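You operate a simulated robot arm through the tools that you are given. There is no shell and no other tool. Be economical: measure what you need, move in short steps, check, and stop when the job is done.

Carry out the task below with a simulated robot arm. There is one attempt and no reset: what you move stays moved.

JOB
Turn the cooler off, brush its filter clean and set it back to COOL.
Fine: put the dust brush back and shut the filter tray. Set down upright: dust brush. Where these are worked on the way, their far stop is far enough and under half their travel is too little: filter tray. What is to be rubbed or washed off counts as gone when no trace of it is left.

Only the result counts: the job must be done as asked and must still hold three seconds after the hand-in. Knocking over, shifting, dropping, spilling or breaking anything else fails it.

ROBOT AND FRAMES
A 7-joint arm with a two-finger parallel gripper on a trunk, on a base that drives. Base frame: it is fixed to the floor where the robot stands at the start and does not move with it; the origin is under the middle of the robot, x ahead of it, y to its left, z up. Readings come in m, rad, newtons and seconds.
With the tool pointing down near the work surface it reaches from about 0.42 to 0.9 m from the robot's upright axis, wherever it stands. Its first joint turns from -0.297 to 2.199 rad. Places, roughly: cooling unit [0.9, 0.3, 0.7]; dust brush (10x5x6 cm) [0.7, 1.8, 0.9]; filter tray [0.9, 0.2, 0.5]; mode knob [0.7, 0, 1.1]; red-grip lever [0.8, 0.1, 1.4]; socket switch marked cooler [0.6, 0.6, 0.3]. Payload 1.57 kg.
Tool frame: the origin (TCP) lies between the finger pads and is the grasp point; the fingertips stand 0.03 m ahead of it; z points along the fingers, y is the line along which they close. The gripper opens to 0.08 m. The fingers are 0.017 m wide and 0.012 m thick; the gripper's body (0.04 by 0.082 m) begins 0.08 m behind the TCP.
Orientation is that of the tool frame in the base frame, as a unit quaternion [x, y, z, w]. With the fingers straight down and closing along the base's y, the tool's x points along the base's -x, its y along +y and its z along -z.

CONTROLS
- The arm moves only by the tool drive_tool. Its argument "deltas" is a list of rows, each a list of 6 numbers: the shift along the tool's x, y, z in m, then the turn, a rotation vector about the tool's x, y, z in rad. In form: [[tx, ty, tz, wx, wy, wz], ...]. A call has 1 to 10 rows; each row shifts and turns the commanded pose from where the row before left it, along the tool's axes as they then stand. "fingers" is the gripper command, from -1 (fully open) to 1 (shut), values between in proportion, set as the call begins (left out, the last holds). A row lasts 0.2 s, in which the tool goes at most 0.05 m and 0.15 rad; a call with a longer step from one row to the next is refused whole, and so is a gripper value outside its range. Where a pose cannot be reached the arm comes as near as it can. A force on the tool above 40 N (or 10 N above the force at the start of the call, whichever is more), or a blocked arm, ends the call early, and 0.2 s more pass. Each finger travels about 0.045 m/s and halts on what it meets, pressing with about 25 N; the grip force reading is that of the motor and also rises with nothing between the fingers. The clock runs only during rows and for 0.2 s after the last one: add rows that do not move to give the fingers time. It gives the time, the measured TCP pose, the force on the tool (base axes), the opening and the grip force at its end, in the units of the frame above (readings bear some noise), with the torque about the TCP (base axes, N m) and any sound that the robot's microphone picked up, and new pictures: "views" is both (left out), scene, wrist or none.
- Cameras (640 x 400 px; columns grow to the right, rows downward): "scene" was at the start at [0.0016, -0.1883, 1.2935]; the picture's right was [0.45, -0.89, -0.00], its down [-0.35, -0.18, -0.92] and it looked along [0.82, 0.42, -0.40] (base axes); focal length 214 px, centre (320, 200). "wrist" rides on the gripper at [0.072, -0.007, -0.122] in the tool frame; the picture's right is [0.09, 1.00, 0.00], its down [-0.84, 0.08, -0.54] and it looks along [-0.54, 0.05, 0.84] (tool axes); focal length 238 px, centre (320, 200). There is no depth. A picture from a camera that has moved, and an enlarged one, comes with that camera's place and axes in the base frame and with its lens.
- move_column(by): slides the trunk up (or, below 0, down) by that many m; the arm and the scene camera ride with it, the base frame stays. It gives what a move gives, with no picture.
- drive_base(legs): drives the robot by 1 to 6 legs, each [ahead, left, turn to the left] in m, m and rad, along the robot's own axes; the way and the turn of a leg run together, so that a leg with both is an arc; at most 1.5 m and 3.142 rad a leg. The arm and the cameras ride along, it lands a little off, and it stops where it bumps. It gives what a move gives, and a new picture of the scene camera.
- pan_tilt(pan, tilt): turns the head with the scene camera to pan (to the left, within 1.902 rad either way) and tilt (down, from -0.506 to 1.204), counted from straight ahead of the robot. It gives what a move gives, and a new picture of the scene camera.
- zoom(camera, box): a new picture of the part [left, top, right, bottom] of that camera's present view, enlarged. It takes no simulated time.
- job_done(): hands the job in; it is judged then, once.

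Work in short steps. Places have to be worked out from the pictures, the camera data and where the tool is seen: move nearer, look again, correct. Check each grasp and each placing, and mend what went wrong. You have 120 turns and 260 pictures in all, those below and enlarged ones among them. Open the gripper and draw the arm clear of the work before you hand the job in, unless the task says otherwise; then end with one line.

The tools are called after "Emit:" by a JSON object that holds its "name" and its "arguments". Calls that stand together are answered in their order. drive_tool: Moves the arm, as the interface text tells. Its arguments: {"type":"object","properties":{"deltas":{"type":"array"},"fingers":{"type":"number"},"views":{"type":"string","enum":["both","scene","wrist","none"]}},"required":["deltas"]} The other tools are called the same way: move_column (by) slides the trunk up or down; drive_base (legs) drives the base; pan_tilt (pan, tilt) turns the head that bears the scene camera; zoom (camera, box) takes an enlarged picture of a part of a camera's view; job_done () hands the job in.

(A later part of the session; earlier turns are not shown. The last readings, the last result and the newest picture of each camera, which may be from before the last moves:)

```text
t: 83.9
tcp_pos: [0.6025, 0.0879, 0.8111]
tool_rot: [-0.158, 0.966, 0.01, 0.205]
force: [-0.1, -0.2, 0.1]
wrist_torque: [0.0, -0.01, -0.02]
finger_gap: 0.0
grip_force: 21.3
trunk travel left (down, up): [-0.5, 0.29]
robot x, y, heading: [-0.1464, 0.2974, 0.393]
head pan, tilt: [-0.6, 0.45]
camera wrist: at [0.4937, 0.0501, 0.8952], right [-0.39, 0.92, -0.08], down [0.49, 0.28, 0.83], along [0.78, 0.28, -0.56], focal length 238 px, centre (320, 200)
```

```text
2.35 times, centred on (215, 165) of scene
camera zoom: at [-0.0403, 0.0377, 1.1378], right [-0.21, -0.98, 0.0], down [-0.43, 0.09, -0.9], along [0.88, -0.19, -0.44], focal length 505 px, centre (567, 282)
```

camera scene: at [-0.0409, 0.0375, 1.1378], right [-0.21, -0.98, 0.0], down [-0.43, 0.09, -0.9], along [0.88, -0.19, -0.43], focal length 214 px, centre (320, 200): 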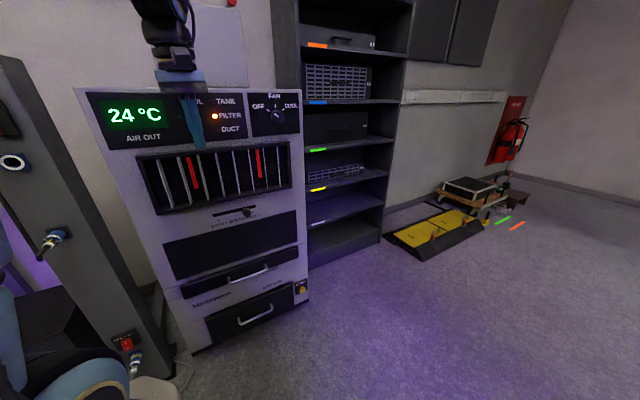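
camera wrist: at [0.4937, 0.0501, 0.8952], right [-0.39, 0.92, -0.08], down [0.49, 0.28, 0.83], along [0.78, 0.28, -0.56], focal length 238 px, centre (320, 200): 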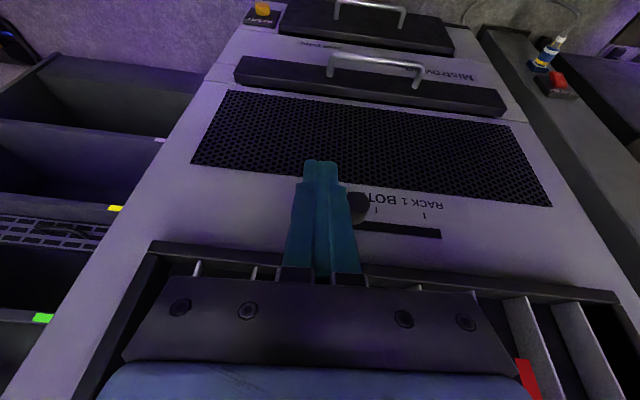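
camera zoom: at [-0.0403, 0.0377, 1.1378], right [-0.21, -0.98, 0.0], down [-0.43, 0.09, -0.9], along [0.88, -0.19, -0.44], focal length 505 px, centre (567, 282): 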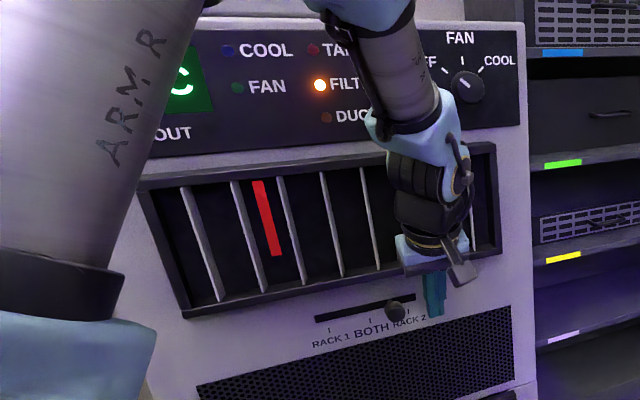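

Refined: slider head at (0.680, 0.158, 0.756). Lower, then move in to its right side.

Emit:
{"name": "drive_tool", "arguments": {"deltas": [[0.0196, 0, 0.045, 0, 0, 0], [-0.04, -0.003, 0.017, 0, 0, 0], [-0.04, 0, 0.017, 0, 0, 0]], "views": "both"}}

Emit:
{"name": "zoom", "arguments": {"camera": "scene", "box": [180, 160, 310, 250]}}

```text
t: 84.7
tcp_pos: [0.6848, 0.1093, 0.761]
tool_rot: [-0.158, 0.966, 0.011, 0.203]
force: [-0.4, -0.3, 0.4]
wrist_torque: [-0.03, 0.0, 0.01]
finger_gap: 0.0
grip_force: 21.7
trunk travel left (down, up): [-0.5, 0.29]
robot x, y, heading: [-0.1441, 0.2997, 0.387]
head pan, tilt: [-0.6, 0.45]
camera scene: at [-0.041, 0.0373, 1.1378], right [-0.21, -0.98, 0.0], down [-0.43, 0.09, -0.9], along [0.88, -0.19, -0.44], focal length 214 px, centre (320, 200)
camera wrist: at [0.5754, 0.0707, 0.846], right [-0.39, 0.92, -0.08], down [0.49, 0.28, 0.83], along [0.78, 0.28, -0.56], focal length 238 px, centre (320, 200)
```

scene: 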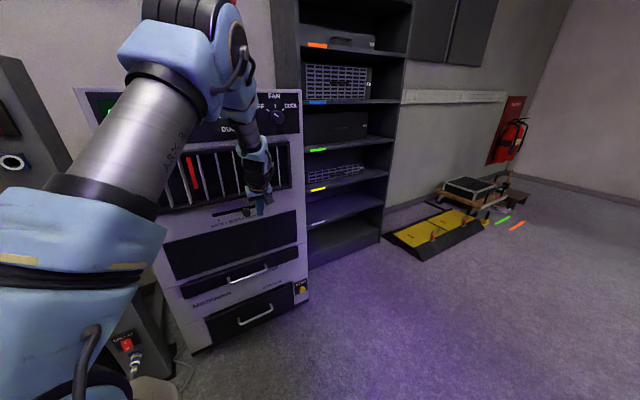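
wrist: 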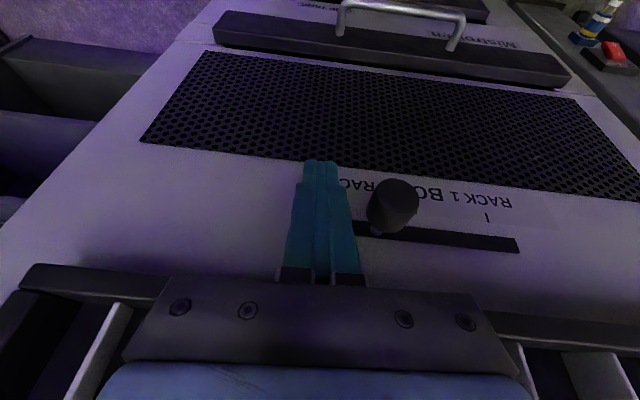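

```text
4.44 times, centred on (245, 205) of scene
camera zoom: at [-0.041, 0.0373, 1.1378], right [-0.21, -0.98, 0.0], down [-0.43, 0.09, -0.9], along [0.88, -0.19, -0.44], focal length 953 px, centre (653, 178)
```

zoom: 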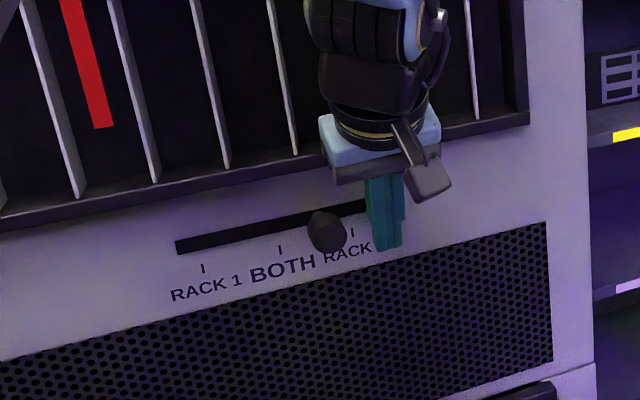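

Finger is right beside the slider. Push gently left along the panel.

Emit:
{"name": "drive_tool", "arguments": {"deltas": [[0, 0.012, 0, 0, 0, 0], [0, 0.012, 0, 0, 0, 0], [0, 0.01, 0, 0, 0, 0], [0, 0.008, 0, 0, 0, 0]], "views": "wrist"}}

Emit:
{"name": "zoom", "arguments": {"camera": "scene", "box": [180, 160, 310, 250]}}

```text
t: 85.7
tcp_pos: [0.6717, 0.1503, 0.7586]
tool_rot: [-0.158, 0.966, 0.011, 0.203]
force: [0.3, -0.7, -0.4]
wrist_torque: [0.0, -0.03, 0.01]
finger_gap: 0.0
grip_force: 21.4
trunk travel left (down, up): [-0.5, 0.29]
robot x, y, heading: [-0.14, 0.2996, 0.393]
head pan, tilt: [-0.6, 0.45]
camera wrist: at [0.5634, 0.1125, 0.8444], right [-0.39, 0.92, -0.08], down [0.49, 0.28, 0.83], along [0.78, 0.28, -0.56], focal length 238 px, centre (320, 200)
```

wrist: 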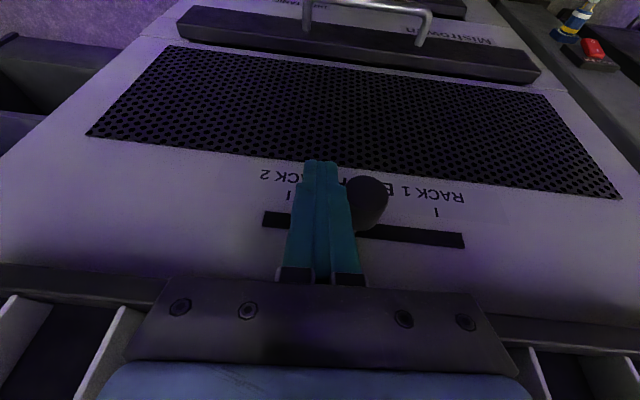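

```text
4.44 times, centred on (245, 205) of scene
camera zoom: at [-0.0405, 0.0374, 1.1377], right [-0.21, -0.98, 0.0], down [-0.43, 0.09, -0.9], along [0.88, -0.19, -0.44], focal length 953 px, centre (653, 178)
```

zoom: 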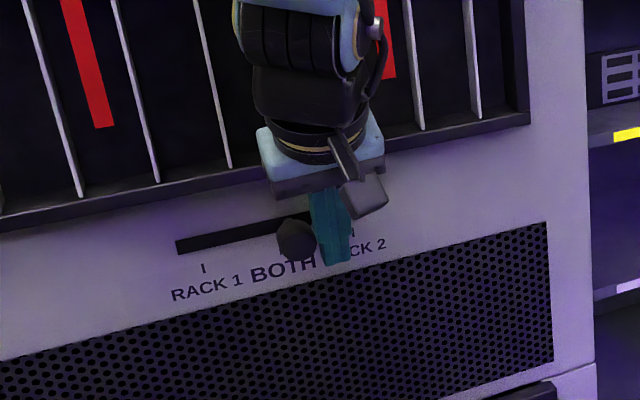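

It moves. About 12 mm more to reach BOTH.

Emit:
{"name": "drive_tool", "arguments": {"deltas": [[0, 0.006, 0, 0, 0, 0], [0, 0.006, 0, 0, 0, 0], [0, -0.02, 0, 0, 0, 0], [0, -0.03, 0, 0, 0, 0], [0.03, -0.02, -0.012, 0, 0, 0]], "views": "wrist"}}

Emit:
{"name": "zoom", "arguments": {"camera": "scene", "box": [180, 160, 310, 250]}}

Emit:
{"name": "zoom", "arguments": {"camera": "wrist", "box": [280, 150, 540, 290]}}

```text
t: 86.9
tcp_pos: [0.6602, 0.0865, 0.7617]
tool_rot: [-0.159, 0.966, 0.012, 0.203]
force: [-0.4, 0.7, -0.6]
wrist_torque: [-0.05, -0.04, -0.02]
finger_gap: 0.0001
grip_force: 21.3
trunk travel left (down, up): [-0.5, 0.29]
robot x, y, heading: [-0.1407, 0.2979, 0.388]
head pan, tilt: [-0.6, 0.45]
camera wrist: at [0.5507, 0.0486, 0.8453], right [-0.39, 0.92, -0.08], down [0.49, 0.28, 0.83], along [0.78, 0.28, -0.56], focal length 238 px, centre (320, 200)
```

wrist: 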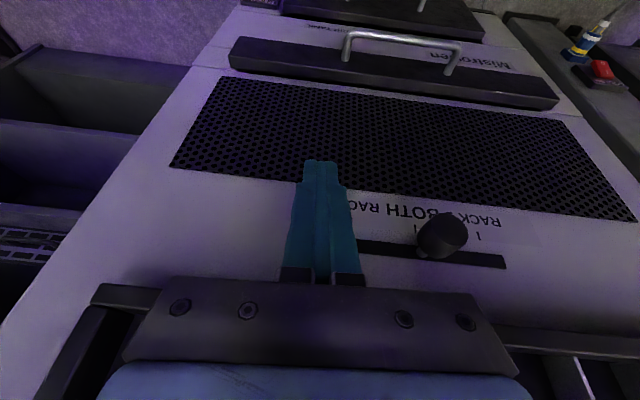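

```text
4.44 times, centred on (245, 205) of scene
camera zoom: at [-0.0402, 0.0378, 1.1378], right [-0.21, -0.98, 0.0], down [-0.43, 0.09, -0.9], along [0.88, -0.19, -0.44], focal length 953 px, centre (653, 178)
```

zoom: 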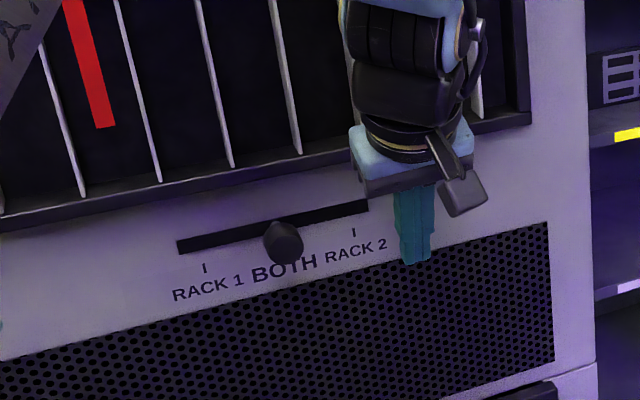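

```text
2.46 times, centred on (410, 220) of wrist
camera zoom: at [0.5507, 0.0486, 0.8453], right [-0.39, 0.92, -0.08], down [0.49, 0.28, 0.83], along [0.78, 0.28, -0.56], focal length 587 px, centre (98, 151)
```

zoom: 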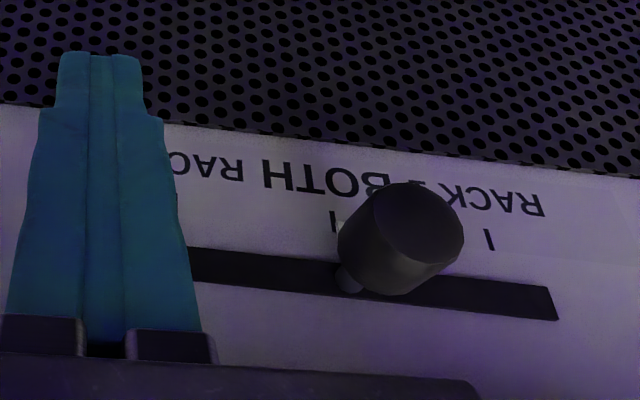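

Slider is exactly back at BOTH. Now to the tray: retreat, straighten down, and descend in front of the bar.

Emit:
{"name": "drive_tool", "arguments": {"deltas": [[0.04, 0, -0.017, 0, 0, 0], [0.04, 0, -0.017, 0, 0, 0], [0, 0.03, 0, 0, 0.135, 0], [0, 0.03, 0, 0, 0.135, 0], [0, 0.03, 0, 0, 0.135, 0], [0, 0, 0.045, 0, 0, 0], [0, 0, 0.045, 0, 0, 0], [0, 0, 0.045, 0, 0, 0], [0, 0, 0.045, 0, 0, 0]], "views": "wrist"}}

```text
t: 88.9
tcp_pos: [0.5524, 0.1358, 0.5779]
tool_rot: [-0.158, 0.987, -0.021, 0.006]
force: [-0.5, 0.0, 0.5]
wrist_torque: [-0.02, -0.01, -0.02]
finger_gap: 0.0
grip_force: 20.9
trunk travel left (down, up): [-0.5, 0.29]
robot x, y, heading: [-0.1432, 0.2977, 0.39]
head pan, tilt: [-0.6, 0.45]
camera wrist: at [0.4827, 0.1118, 0.6997], right [-0.4, 0.92, -0.04], down [0.76, 0.36, 0.54], along [0.51, 0.18, -0.84], focal length 238 px, centre (320, 200)
```

wrist: 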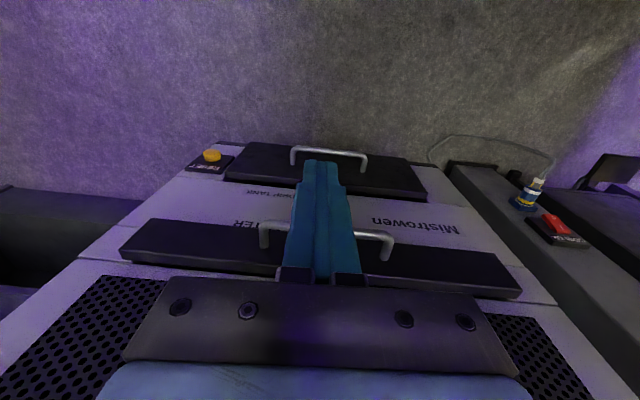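

Bar at (0.650, 0.181, 0.483). Move over the gap.

Emit:
{"name": "drive_tool", "arguments": {"deltas": [[-0.042, 0.004, 0.01, 0, 0, 0], [-0.042, 0.004, 0.01, 0, 0, 0], [-0.04, 0.004, 0.01, 0, 0, 0], [0, 0, 0, 0, 0, 0]], "views": "both"}}

Emit:
{"name": "zoom", "arguments": {"camera": "wrist", "box": [200, 120, 440, 280]}}

Emit:
{"name": "zoom", "arguments": {"camera": "scene", "box": [160, 180, 320, 300]}}

```text
t: 90.1
tcp_pos: [0.6379, 0.1029, 0.5483]
tool_rot: [-0.12, 0.992, -0.032, -0.002]
force: [0.4, -0.4, 0.6]
wrist_torque: [-0.01, -0.03, 0.01]
finger_gap: 0.0001
grip_force: 21.4
trunk travel left (down, up): [-0.5, 0.29]
robot x, y, heading: [-0.1498, 0.2777, 0.358]
head pan, tilt: [-0.6, 0.45]
stopped in row 4: the arm was blocked; the commanded pose is now the measured one
camera scene: at [-0.0617, 0.013, 1.1366], right [-0.24, -0.97, 0.0], down [-0.42, 0.1, -0.9], along [0.88, -0.21, -0.43], focal length 214 px, centre (320, 200)
camera wrist: at [0.568, 0.0875, 0.6731], right [-0.33, 0.94, -0.06], down [0.79, 0.31, 0.52], along [0.51, 0.12, -0.85], focal length 238 px, centre (320, 200)
```

scene: 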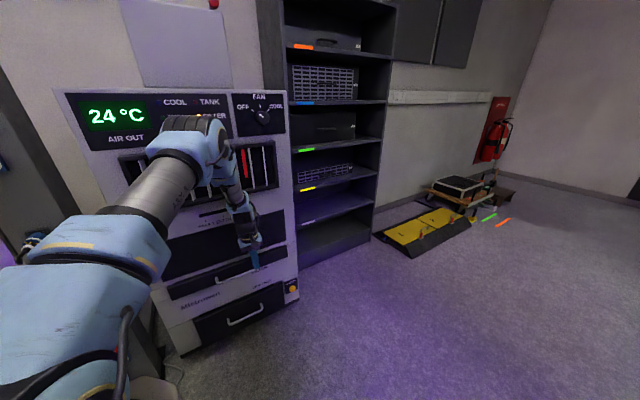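
wrist: 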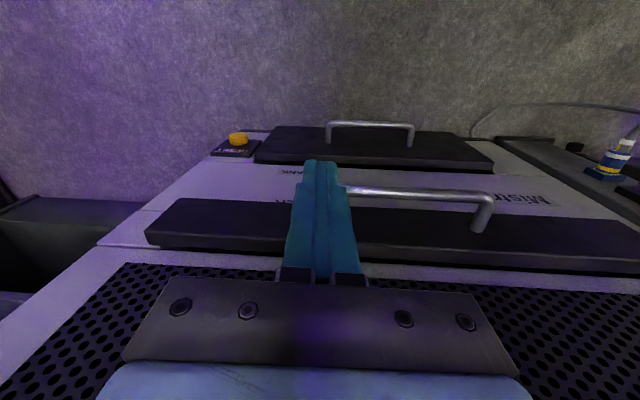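

```text
2.50 times, centred on (320, 200) of wrist
camera zoom: at [0.568, 0.0875, 0.6731], right [-0.33, 0.94, -0.06], down [0.79, 0.31, 0.52], along [0.51, 0.12, -0.85], focal length 596 px, centre (320, 200)
```

zoom: 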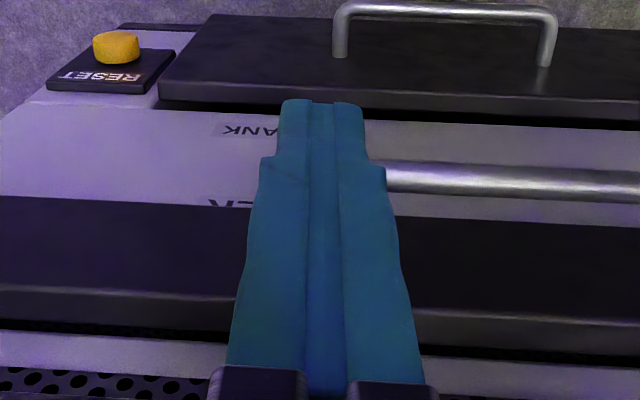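

```text
3.33 times, centred on (240, 240) of scene
camera zoom: at [-0.0617, 0.013, 1.1366], right [-0.24, -0.97, 0.0], down [-0.42, 0.1, -0.9], along [0.88, -0.21, -0.43], focal length 715 px, centre (587, 67)
```

zoom: 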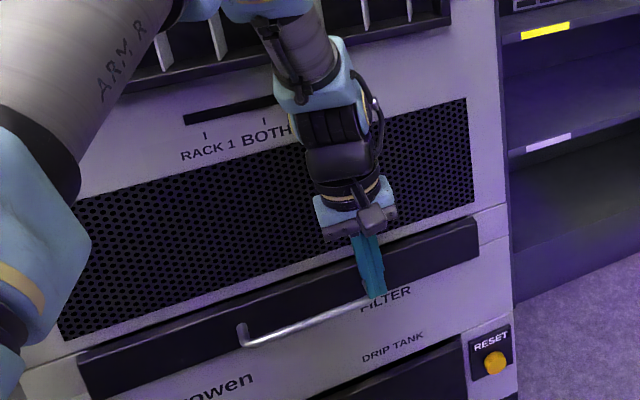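

The elbow pressed on the cooler again since the shoulder is high. I back off, raise the hand, lower the trunk 0.3 m so the elbow stays short of the cooler.

Emit:
{"name": "drive_base", "arguments": {"legs": [[-0.12, 0, 0]]}}

Emit:
{"name": "drive_tool", "arguments": {"deltas": [[0, 0, -0.048, 0, 0, 0], [0, 0, -0.048, 0, 0, 0], [0, 0, -0.048, 0, 0, 0], [0, 0, -0.048, 0, 0, 0], [0, 0, -0.048, 0, 0, 0], [0, 0, -0.048, 0, 0, 0]], "views": "none"}}

Emit:
{"name": "move_column", "arguments": {"by": -0.3}}

Emit:
{"name": "pan_tilt", "arguments": {"pan": -0.6, "tilt": 0.2}}

```text
t: 91.4
tcp_pos: [0.5288, 0.0715, 0.5454]
tool_rot: [-0.125, 0.992, -0.029, -0.005]
force: [0.7, 0.4, 0.1]
wrist_torque: [0.02, -0.03, -0.02]
finger_gap: 0.0001
grip_force: 21.5
trunk travel left (down, up): [-0.5, 0.29]
robot x, y, heading: [-0.2626, 0.2338, 0.355]
head pan, tilt: [-0.6, 0.45]
camera scene: at [-0.1691, -0.0285, 1.1378], right [-0.24, -0.97, 0.0], down [-0.42, 0.1, -0.9], along [0.87, -0.21, -0.44], focal length 214 px, centre (320, 200)
```

scene: 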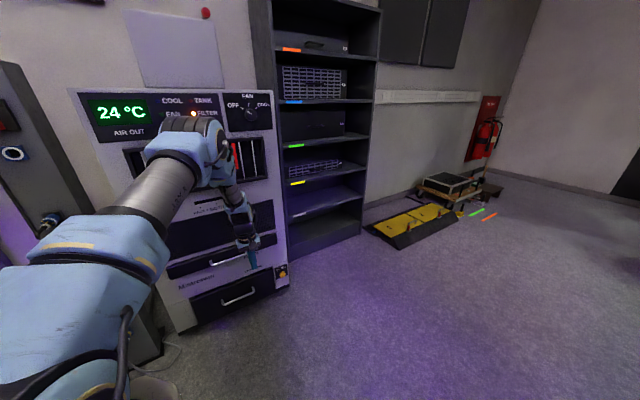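

```text
t: 92.8
tcp_pos: [0.5304, 0.0911, 0.8344]
tool_rot: [-0.126, 0.992, -0.029, -0.006]
force: [0.4, 0.4, -0.1]
wrist_torque: [0.03, 0.0, -0.01]
finger_gap: 0.0
grip_force: 21.7
trunk travel left (down, up): [-0.5, 0.29]
robot x, y, heading: [-0.2598, 0.2358, 0.354]
head pan, tilt: [-0.6, 0.45]
```

```text
t: 95.8
tcp_pos: [0.5303, 0.0913, 0.5338]
tool_rot: [-0.125, 0.992, -0.028, -0.005]
force: [0.2, -0.2, -0.1]
wrist_torque: [-0.01, 0.0, 0.03]
finger_gap: 0.0
grip_force: 21.3
trunk travel left (down, up): [-0.2, 0.59]
robot x, y, heading: [-0.2644, 0.2396, 0.362]
head pan, tilt: [-0.6, 0.45]
```

```text
t: 96.5
tcp_pos: [0.5306, 0.0904, 0.5335]
tool_rot: [-0.126, 0.992, -0.029, -0.005]
force: [-0.1, -0.8, -0.3]
wrist_torque: [-0.02, 0.01, -0.01]
finger_gap: 0.0
grip_force: 21.6
trunk travel left (down, up): [-0.2, 0.59]
robot x, y, heading: [-0.2665, 0.2347, 0.365]
head pan, tilt: [-0.6, 0.201]
camera scene: at [-0.1679, -0.0288, 0.8609], right [-0.24, -0.97, 0.0], down [-0.19, 0.05, -0.98], along [0.95, -0.23, -0.2], focal length 214 px, centre (320, 200)
```

scene: 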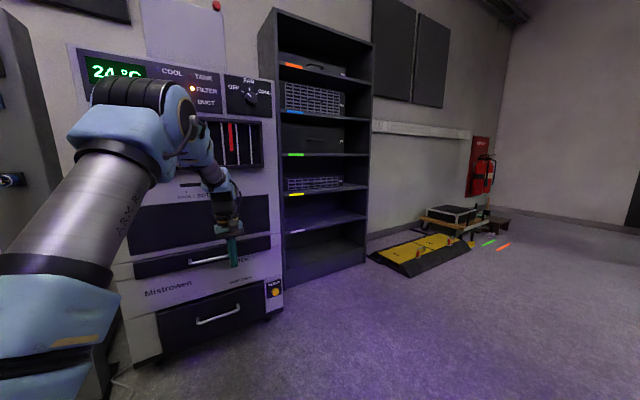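

Elbow now stays well back. Drive forward 0.12 and then align over the gap.

Emit:
{"name": "drive_tool", "arguments": {"deltas": [[0.02, 0.02, -0.02, 0, 0, -0.06], [0, 0.02, 0, 0, 0, 0]], "views": "none"}}

Emit:
{"name": "drive_base", "arguments": {"legs": [[0.12, 0, 0]]}}

Emit:
{"name": "drive_tool", "arguments": {"deltas": [[0, 0, 0, 0, 0, 0]], "views": "wrist"}}

```text
t: 97.1
tcp_pos: [0.5002, 0.1244, 0.5504]
tool_rot: [-0.155, 0.987, -0.029, -0.007]
force: [-0.3, 0.1, 0.4]
wrist_torque: [0.04, 0.0, 0.01]
finger_gap: 0.0
grip_force: 21.3
trunk travel left (down, up): [-0.2, 0.59]
robot x, y, heading: [-0.2664, 0.2354, 0.354]
head pan, tilt: [-0.6, 0.201]
```

```text
t: 98.4
tcp_pos: [0.6133, 0.168, 0.5503]
tool_rot: [-0.155, 0.987, -0.029, -0.007]
force: [-0.3, -0.2, -0.1]
wrist_torque: [0.02, -0.01, 0.02]
finger_gap: 0.0003
grip_force: 20.9
trunk travel left (down, up): [-0.2, 0.59]
robot x, y, heading: [-0.1513, 0.2813, 0.358]
head pan, tilt: [-0.6, 0.201]
camera scene: at [-0.0547, 0.0138, 0.861], right [-0.24, -0.97, 0.0], down [-0.19, 0.05, -0.98], along [0.95, -0.23, -0.2], focal length 214 px, centre (320, 200)
```

scene: 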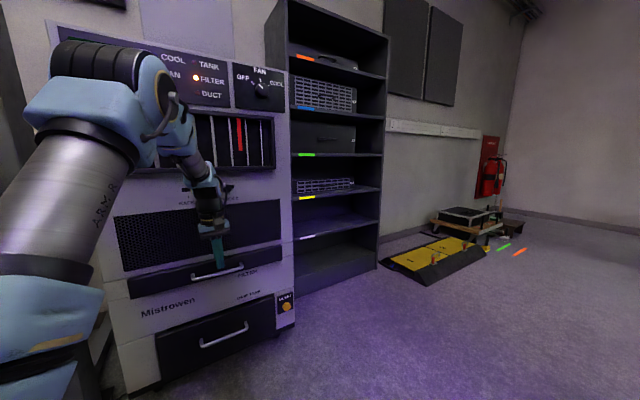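

```text
t: 98.8
tcp_pos: [0.6126, 0.1692, 0.5501]
tool_rot: [-0.155, 0.987, -0.029, -0.006]
force: [-0.3, 0.2, -0.1]
wrist_torque: [0.01, -0.02, 0.01]
finger_gap: 0.0
grip_force: 21.3
trunk travel left (down, up): [-0.2, 0.59]
robot x, y, heading: [-0.1507, 0.2753, 0.363]
head pan, tilt: [-0.6, 0.201]
camera wrist: at [0.5462, 0.1482, 0.6751], right [-0.39, 0.92, -0.05], down [0.77, 0.36, 0.52], along [0.5, 0.16, -0.85], focal length 238 px, centre (320, 200)
```

wrist: 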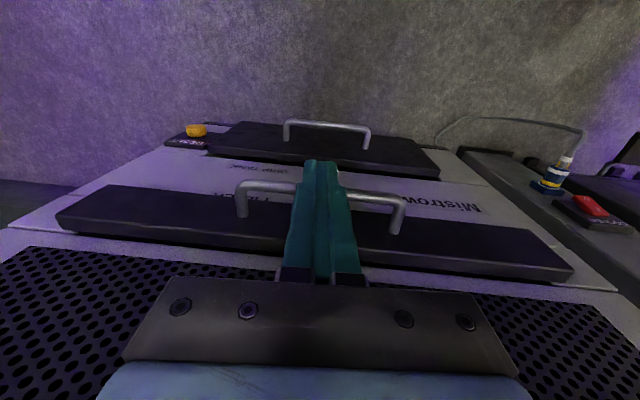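

Bar re-confirmed (0.649, 0.182, 0.483). Move forward 57 mm over the gap.

Emit:
{"name": "drive_tool", "arguments": {"deltas": [[-0.03, 0, 0, 0, 0, 0], [-0.027, 0, 0.015, 0, 0, 0], [0, 0, 0, 0, 0, 0]], "views": "both"}}

Emit:
{"name": "zoom", "arguments": {"camera": "wrist", "box": [200, 120, 440, 280]}}

```text
t: 99.6
tcp_pos: [0.6612, 0.1828, 0.5369]
tool_rot: [-0.154, 0.988, -0.029, -0.007]
force: [-12.9, 3.1, 1.6]
wrist_torque: [-0.26, -1.53, 0.43]
finger_gap: 0.0
grip_force: 21.1
trunk travel left (down, up): [-0.2, 0.59]
robot x, y, heading: [-0.1507, 0.2797, 0.357]
head pan, tilt: [-0.6, 0.201]
camera scene: at [-0.0602, 0.0134, 0.8614], right [-0.24, -0.97, 0.0], down [-0.19, 0.05, -0.98], along [0.95, -0.23, -0.2], focal length 214 px, centre (320, 200)
camera wrist: at [0.5942, 0.1625, 0.662], right [-0.39, 0.92, -0.05], down [0.78, 0.36, 0.52], along [0.5, 0.16, -0.85], focal length 238 px, centre (320, 200)
```

scene: 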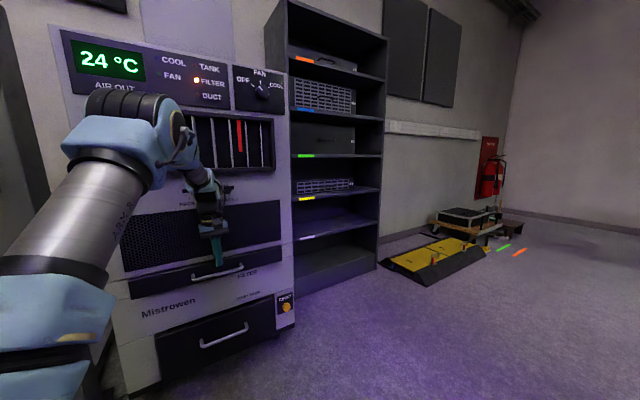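
wrist: 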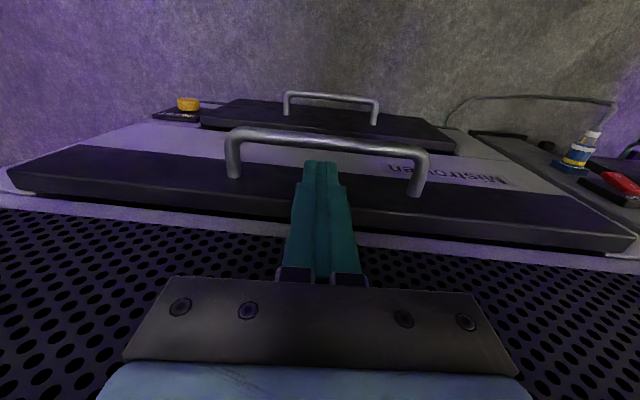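

```text
2.50 times, centred on (320, 200) of wrist
camera zoom: at [0.5942, 0.1625, 0.662], right [-0.39, 0.92, -0.05], down [0.78, 0.36, 0.52], along [0.5, 0.16, -0.85], focal length 596 px, centre (320, 200)
```

zoom: 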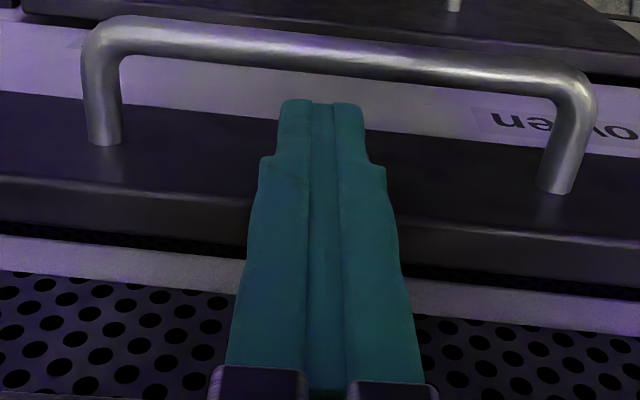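

A light contact (~13 N) — the hand touches something up high (likely slider/vent). I lean the hand back by pitching about the TCP and check.

Emit:
{"name": "drive_tool", "arguments": {"deltas": [[0.006, 0, 0, 0, -0.1, 0], [0, 0, 0, 0, -0.12, 0], [0, 0, 0, 0, 0, 0]], "views": "wrist"}}

Emit:
{"name": "zoom", "arguments": {"camera": "scene", "box": [140, 140, 300, 300]}}

```text
t: 99.8
tcp_pos: [0.6621, 0.1823, 0.5372]
tool_rot: [-0.155, 0.988, -0.028, -0.006]
force: [-26.5, 2.7, 9.8]
wrist_torque: [-0.15, -3.58, 0.59]
finger_gap: 0.0
grip_force: 21.2
trunk travel left (down, up): [-0.2, 0.59]
robot x, y, heading: [-0.1528, 0.2798, 0.36]
head pan, tilt: [-0.6, 0.201]
stopped in row 1: the force on the tool passed its limit at 88 N (the readings are from after the stop); the commanded pose is now the measured one
camera wrist: at [0.5943, 0.1623, 0.6616], right [-0.39, 0.92, -0.05], down [0.77, 0.36, 0.52], along [0.5, 0.16, -0.85], focal length 238 px, centre (320, 200)
```

wrist: 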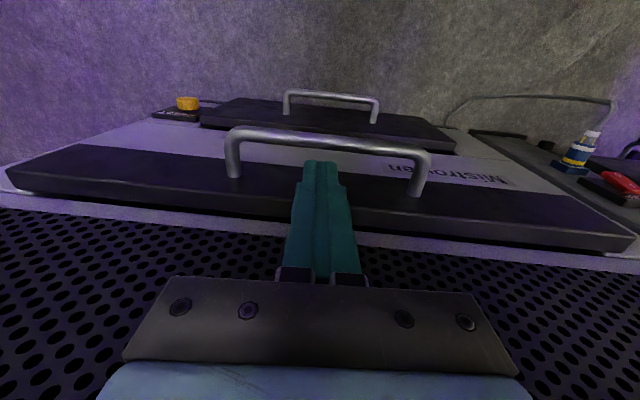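

```text
2.50 times, centred on (220, 220) of scene
camera zoom: at [-0.0578, 0.0137, 0.8614], right [-0.24, -0.97, 0.0], down [-0.19, 0.05, -0.98], along [0.95, -0.23, -0.2], focal length 536 px, centre (570, 150)
```

zoom: 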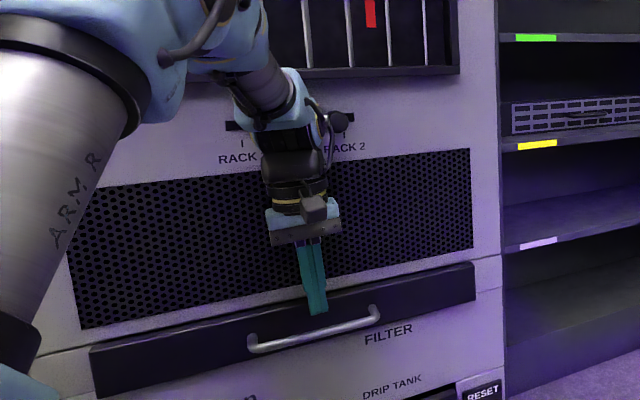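

The wrist has pushed the slider towards RACK 2; I will restore it later. Retreat straight back, then come in pitched forward ~0.4 so the wrist leans away.

Emit:
{"name": "drive_tool", "arguments": {"deltas": [[0.02, 0, 0, 0, 0, 0], [0.03, 0, 0, 0, 0, 0], [0.03, 0, -0.01, 0, 0, 0], [0, 0, 0, 0, -0.13, 0], [0, 0, 0, 0, -0.13, 0], [0, 0, 0, 0, -0.13, 0]], "views": "wrist"}}

Emit:
{"name": "zoom", "arguments": {"camera": "scene", "box": [140, 140, 300, 300]}}

```text
t: 101.2
tcp_pos: [0.5872, 0.1592, 0.5473]
tool_rot: [-0.158, 0.97, 0.002, 0.186]
force: [-0.5, -0.4, -0.1]
wrist_torque: [0.01, 0.01, 0.01]
finger_gap: 0.0003
grip_force: 21.3
trunk travel left (down, up): [-0.2, 0.59]
robot x, y, heading: [-0.1539, 0.2787, 0.356]
head pan, tilt: [-0.6, 0.201]
camera wrist: at [0.4809, 0.1241, 0.6356], right [-0.39, 0.92, -0.09], down [0.52, 0.29, 0.8], along [0.76, 0.27, -0.59], focal length 238 px, centre (320, 200)
```

wrist: 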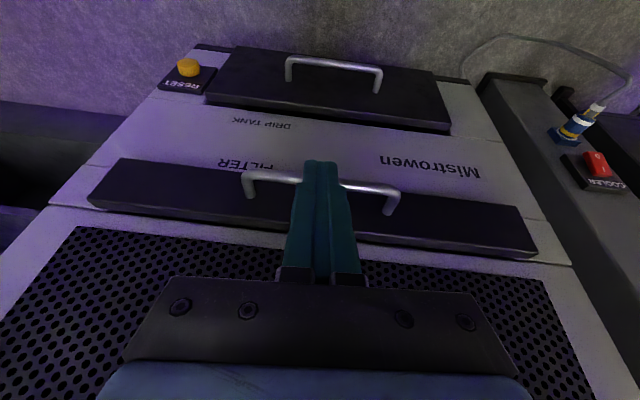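

```text
2.50 times, centred on (220, 220) of scene
camera zoom: at [-0.0563, 0.0137, 0.861], right [-0.24, -0.97, 0.0], down [-0.19, 0.05, -0.98], along [0.95, -0.23, -0.2], focal length 536 px, centre (570, 150)
```

zoom: 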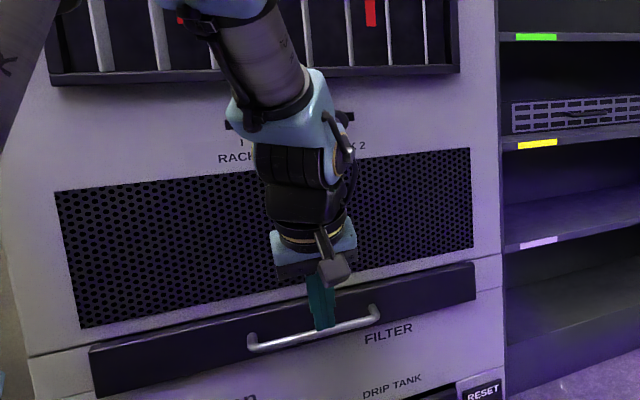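

Bar again at (0.6505, 0.1846, 0.483). I use pitch ≈0.22 and hover over the gap, then lower.

Emit:
{"name": "drive_tool", "arguments": {"deltas": [[0, 0.005, 0, 0, 0.15, 0], [-0.039, 0, 0.009, 0, 0, 0], [-0.039, 0, 0.009, 0, 0, 0], [0, 0, 0, 0, 0, 0]], "views": "wrist"}}

Emit:
{"name": "zoom", "arguments": {"camera": "wrist", "box": [200, 120, 440, 280]}}

```text
t: 102.2
tcp_pos: [0.6634, 0.1889, 0.5459]
tool_rot: [-0.157, 0.981, -0.009, 0.111]
force: [0.6, -0.1, 0.3]
wrist_torque: [-0.01, -0.01, 0.0]
finger_gap: 0.0
grip_force: 21.6
trunk travel left (down, up): [-0.2, 0.59]
robot x, y, heading: [-0.1523, 0.2751, 0.361]
head pan, tilt: [-0.6, 0.201]
camera wrist: at [0.5696, 0.1583, 0.6503], right [-0.39, 0.92, -0.07], down [0.63, 0.32, 0.71], along [0.67, 0.23, -0.7], focal length 238 px, centre (320, 200)
```

wrist: 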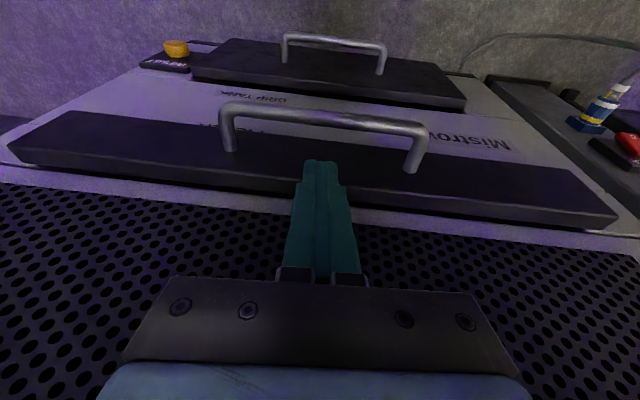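

```text
2.50 times, centred on (320, 200) of wrist
camera zoom: at [0.5696, 0.1583, 0.6503], right [-0.39, 0.92, -0.07], down [0.63, 0.32, 0.71], along [0.67, 0.23, -0.7], focal length 596 px, centre (320, 200)
```

zoom: 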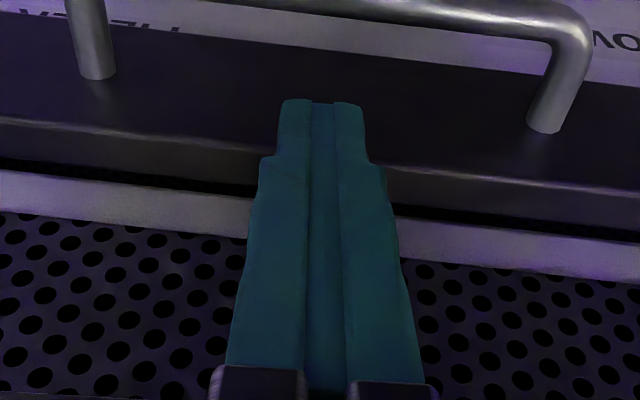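

Standoff gap ≈ 32 mm, fingertips are over it. Lower 5 cm (3 mm further in).

Emit:
{"name": "drive_tool", "arguments": {"deltas": [[-0.003, 0, 0.001, 0, 0, 0], [0.0055, 0, 0.0245, 0, 0, 0], [0.0055, 0, 0.0245, 0, 0, 0], [0, 0, 0, 0, 0, 0]], "views": "wrist"}}

Emit:
{"name": "zoom", "arguments": {"camera": "scene", "box": [140, 140, 300, 300]}}

```text
t: 103.2
tcp_pos: [0.6648, 0.1865, 0.496]
tool_rot: [-0.159, 0.981, -0.01, 0.112]
force: [1.4, -0.5, -0.2]
wrist_torque: [-0.02, 0.01, 0.0]
finger_gap: 0.0
grip_force: 21.5
trunk travel left (down, up): [-0.2, 0.59]
robot x, y, heading: [-0.1532, 0.2783, 0.359]
head pan, tilt: [-0.6, 0.201]
camera wrist: at [0.5718, 0.1567, 0.6005], right [-0.39, 0.92, -0.07], down [0.63, 0.32, 0.71], along [0.67, 0.23, -0.7], focal length 238 px, centre (320, 200)
```

wrist: 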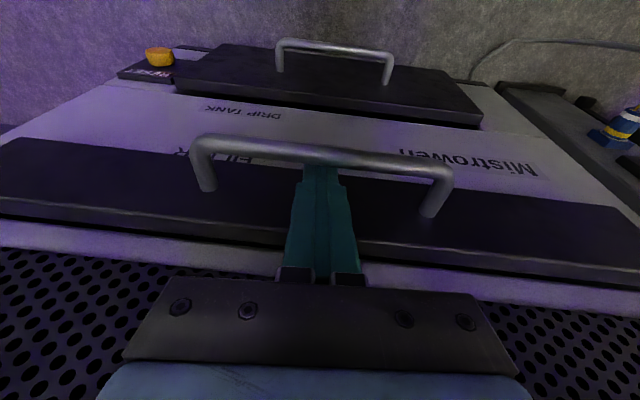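

```text
2.50 times, centred on (220, 220) of scene
camera zoom: at [-0.0563, 0.0137, 0.861], right [-0.24, -0.97, 0.0], down [-0.19, 0.05, -0.98], along [0.95, -0.23, -0.2], focal length 536 px, centre (570, 150)
```

zoom: 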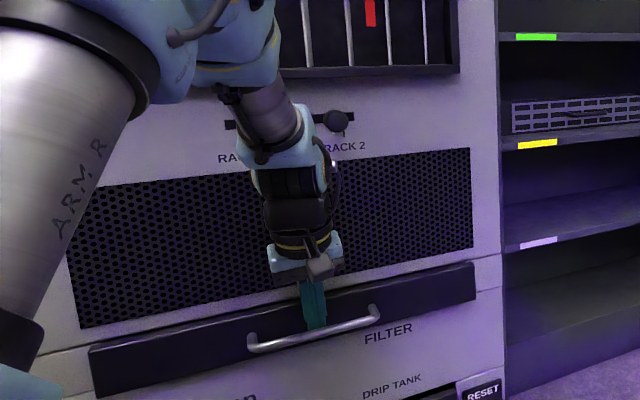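

The tip is behind the bar. Lower a little more and pull out.

Emit:
{"name": "drive_tool", "arguments": {"deltas": [[0.002, 0, 0.009, 0, 0, 0], [0.0195, 0, -0.0044, 0, 0, 0], [0.029, 0, -0.0066, 0, 0, 0], [0.029, 0, -0.0066, 0, 0, 0], [0.029, 0, -0.0066, 0, 0, 0]], "views": "both"}}

```text
t: 104.4
tcp_pos: [0.5613, 0.1523, 0.4865]
tool_rot: [-0.156, 0.981, -0.009, 0.111]
force: [0.0, -0.4, -0.6]
wrist_torque: [0.03, -0.02, 0.01]
finger_gap: 0.0001
grip_force: 21.2
trunk travel left (down, up): [-0.2, 0.59]
robot x, y, heading: [-0.1523, 0.2774, 0.359]
head pan, tilt: [-0.6, 0.201]
camera scene: at [-0.0564, 0.0137, 0.8609], right [-0.24, -0.97, 0.0], down [-0.19, 0.05, -0.98], along [0.95, -0.23, -0.2], focal length 214 px, centre (320, 200)
camera wrist: at [0.4673, 0.1224, 0.5904], right [-0.39, 0.92, -0.07], down [0.63, 0.32, 0.7], along [0.67, 0.23, -0.71], focal length 238 px, centre (320, 200)
```

scene: 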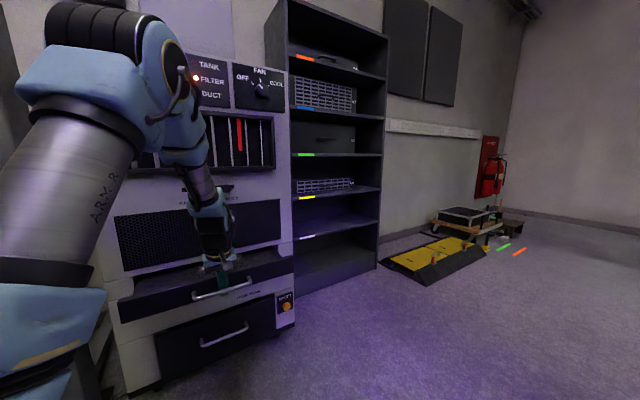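
wrist: 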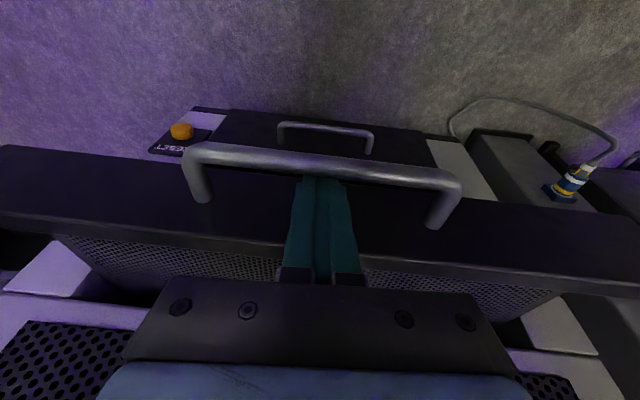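

The tray slides out. Pull further.

Emit:
{"name": "drive_tool", "arguments": {"deltas": [[0.029, 0, -0.0066, 0, 0, 0], [0.029, 0, -0.0066, 0, 0, 0], [0.029, 0, -0.0066, 0, 0, 0], [0.029, 0, -0.0066, 0, 0, 0], [0.029, 0, -0.0066, 0, 0, 0]], "views": "both"}}

```text
t: 105.6
tcp_pos: [0.4195, 0.1065, 0.4852]
tool_rot: [-0.158, 0.981, -0.01, 0.112]
force: [-0.4, 0.0, -0.2]
wrist_torque: [-0.01, 0.01, 0.0]
finger_gap: 0.0001
grip_force: 21.6
trunk travel left (down, up): [-0.2, 0.59]
robot x, y, heading: [-0.1495, 0.28, 0.363]
head pan, tilt: [-0.6, 0.201]
camera scene: at [-0.0564, 0.0137, 0.861], right [-0.24, -0.97, 0.0], down [-0.19, 0.05, -0.98], along [0.95, -0.23, -0.2], focal length 214 px, centre (320, 200)
camera wrist: at [0.3263, 0.0768, 0.5911], right [-0.39, 0.92, -0.07], down [0.63, 0.32, 0.71], along [0.67, 0.23, -0.71], focal length 238 px, centre (320, 200)
```

scene: 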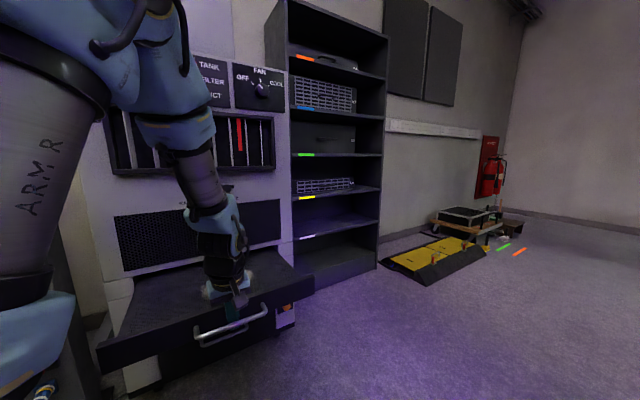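
wrist: 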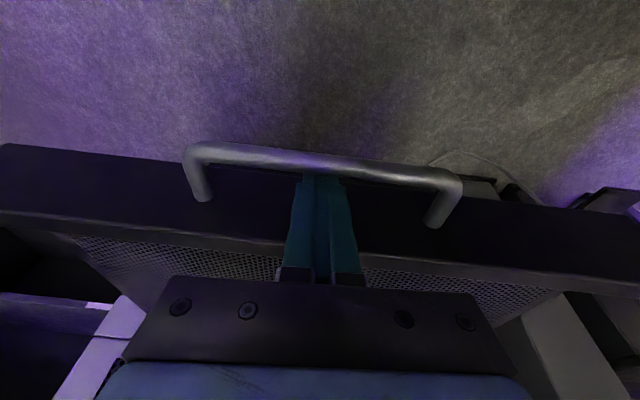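

Out by 25 cm, still free. A bit further until it stops.

Emit:
{"name": "drive_tool", "arguments": {"deltas": [[0.0195, 0, -0.0044, 0, 0, 0], [0.0195, 0, -0.0044, 0, 0, 0], [0.0195, 0, -0.0044, 0, 0, 0], [0.0195, 0, -0.0044, 0, 0, 0]], "views": "scene"}}

```text
t: 106.8
tcp_pos: [0.3479, 0.0841, 0.4884]
tool_rot: [-0.16, 0.98, -0.012, 0.116]
force: [2.5, 1.6, -0.2]
wrist_torque: [0.02, 0.01, -0.01]
finger_gap: 0.0002
grip_force: 21.1
trunk travel left (down, up): [-0.2, 0.59]
robot x, y, heading: [-0.1521, 0.281, 0.363]
head pan, tilt: [-0.6, 0.201]
stopped in row 4: the force on the tool passed its limit at 42 N (the readings are from after the stop); the commanded pose is now the measured one
camera scene: at [-0.0558, 0.0139, 0.861], right [-0.24, -0.97, 0.0], down [-0.19, 0.05, -0.98], along [0.95, -0.23, -0.2], focal length 214 px, centre (320, 200)
```

scene: 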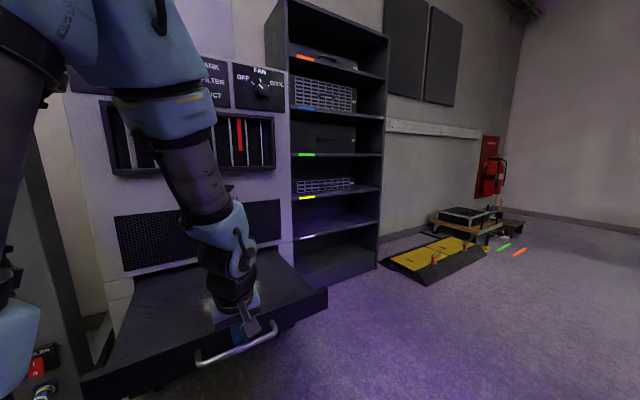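

Far stop reached (~33 cm out). Release by raising straight up, and look into the tray.

Emit:
{"name": "drive_tool", "arguments": {"deltas": [[-0.003, 0, 0.001, 0, 0, 0], [-0.01, 0, -0.044, 0, 0, 0], [-0.01, 0, -0.044, 0, 0, 0], [-0.01, 0, -0.044, 0, 0, 0], [-0.01, 0, -0.044, 0, 0, 0], [0, 0, -0.045, 0, 0, 0], [0, 0, -0.045, 0, 0, 0]], "views": "both"}}

```text
t: 108.4
tcp_pos: [0.3323, 0.091, 0.7401]
tool_rot: [-0.161, 0.98, -0.011, 0.114]
force: [0.1, 0.3, -0.8]
wrist_torque: [-0.01, -0.01, 0.02]
finger_gap: 0.0001
grip_force: 21.3
out of reach, approached as far as the arm can: row 7
trunk travel left (down, up): [-0.2, 0.59]
robot x, y, heading: [-0.1523, 0.28, 0.36]
head pan, tilt: [-0.6, 0.201]
camera scene: at [-0.0558, 0.0139, 0.861], right [-0.24, -0.97, 0.0], down [-0.19, 0.05, -0.98], along [0.95, -0.23, -0.2], focal length 214 px, centre (320, 200)
camera wrist: at [0.2383, 0.0611, 0.8445], right [-0.39, 0.92, -0.08], down [0.63, 0.33, 0.71], along [0.67, 0.23, -0.7], focal length 238 px, centre (320, 200)
```

scene: 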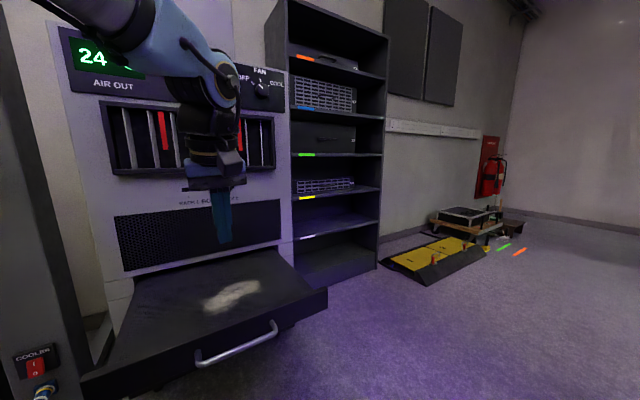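
wrist: 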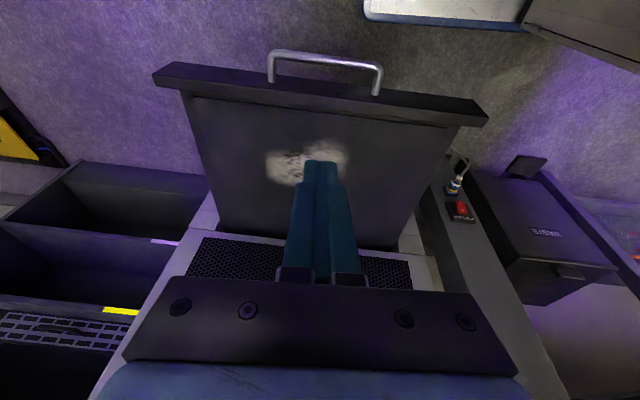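

Dust patch is visible near (0.51, 0.125) on the tray. Now fetch the brush: raise the trunk, back away from the tray and turn left to look.

Emit:
{"name": "move_column", "arguments": {"by": 0.3}}

Emit:
{"name": "drive_base", "arguments": {"legs": [[-0.3, 0, 0], [0, 0, 0.6]]}}

Emit:
{"name": "pan_tilt", "arguments": {"pan": -0.4, "tilt": 0.35}}

```text
t: 111.4
tcp_pos: [0.3313, 0.0921, 1.039]
tool_rot: [-0.16, 0.98, -0.011, 0.115]
force: [0.6, 0.4, 0.0]
wrist_torque: [0.0, -0.01, -0.04]
finger_gap: 0.0
grip_force: 21.1
trunk travel left (down, up): [-0.5, 0.29]
robot x, y, heading: [-0.156, 0.2773, 0.36]
head pan, tilt: [-0.6, 0.201]
```

```text
t: 115.1
tcp_pos: [0.0716, 0.2943, 1.0401]
tool_rot: [-0.444, 0.889, 0.023, 0.112]
force: [0.8, -0.4, -0.4]
wrist_torque: [0.02, 0.0, 0.0]
finger_gap: 0.0
grip_force: 21.5
trunk travel left (down, up): [-0.5, 0.29]
robot x, y, heading: [-0.4319, 0.1743, 0.965]
head pan, tilt: [-0.6, 0.201]
camera scene: at [-0.2016, 0.0109, 1.161], right [0.36, -0.93, 0.0], down [-0.19, -0.07, -0.98], along [0.92, 0.35, -0.2], focal length 214 px, centre (320, 200)
```

scene: 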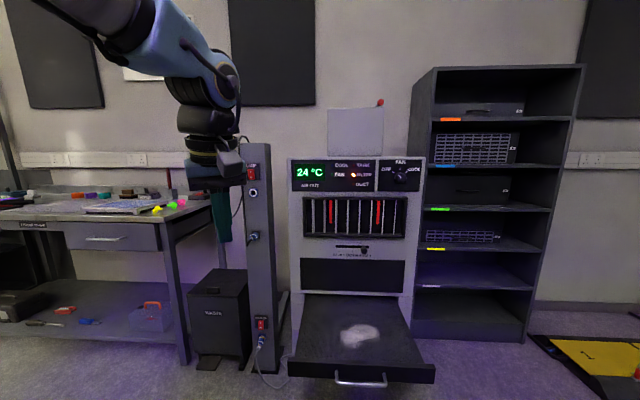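

```text
t: 115.8
tcp_pos: [0.0733, 0.2948, 1.0393]
tool_rot: [-0.445, 0.888, 0.025, 0.113]
force: [0.0, -0.1, -0.5]
wrist_torque: [-0.03, -0.01, -0.01]
finger_gap: 0.0
grip_force: 21.4
trunk travel left (down, up): [-0.5, 0.29]
robot x, y, heading: [-0.4289, 0.1698, 0.964]
head pan, tilt: [-0.4, 0.351]
camera scene: at [-0.21, 0.0275, 1.147], right [0.54, -0.84, 0.0], down [-0.29, -0.18, -0.94], along [0.79, 0.5, -0.34], focal length 214 px, centre (320, 200)
```

scene: 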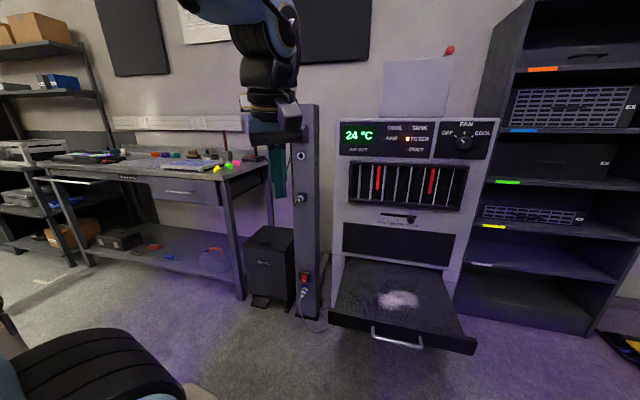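

The bench with tools is at left; the brush should be on it at about (0.7, 1.8). I drive there in two legs.

Emit:
{"name": "drive_base", "arguments": {"legs": [[0.73, 0.33, 0], [0.6, 0.35, 0], [0, 0, -0.5]]}}

```text
t: 119.2
tcp_pos: [0.226, 0.9188, 1.0399]
tool_rot: [-0.481, 0.869, 0.028, 0.112]
force: [0.2, 0.3, 0.5]
wrist_torque: [0.03, 0.01, 0.03]
finger_gap: 0.0
grip_force: 21.3
trunk travel left (down, up): [-0.5, 0.29]
robot x, y, heading: [-0.2659, 0.7535, 1.044]
head pan, tilt: [-0.4, 0.351]
stopped in leg 1: the robot was blocked; the commanded pose is now the measured one
camera scene: at [-0.0342, 0.6287, 1.147], right [0.61, -0.8, 0.0], down [-0.27, -0.21, -0.94], along [0.75, 0.57, -0.34], focal length 214 px, centre (320, 200)
```

scene: 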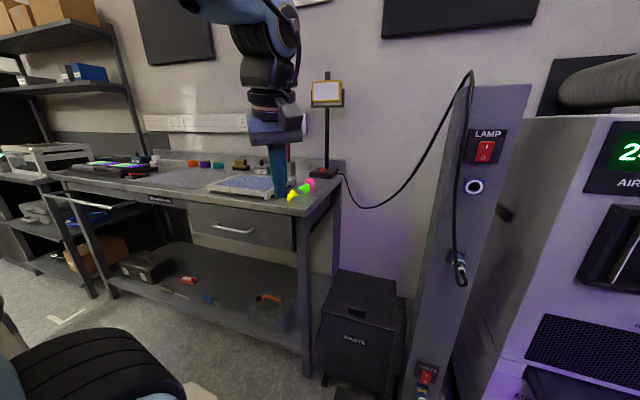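

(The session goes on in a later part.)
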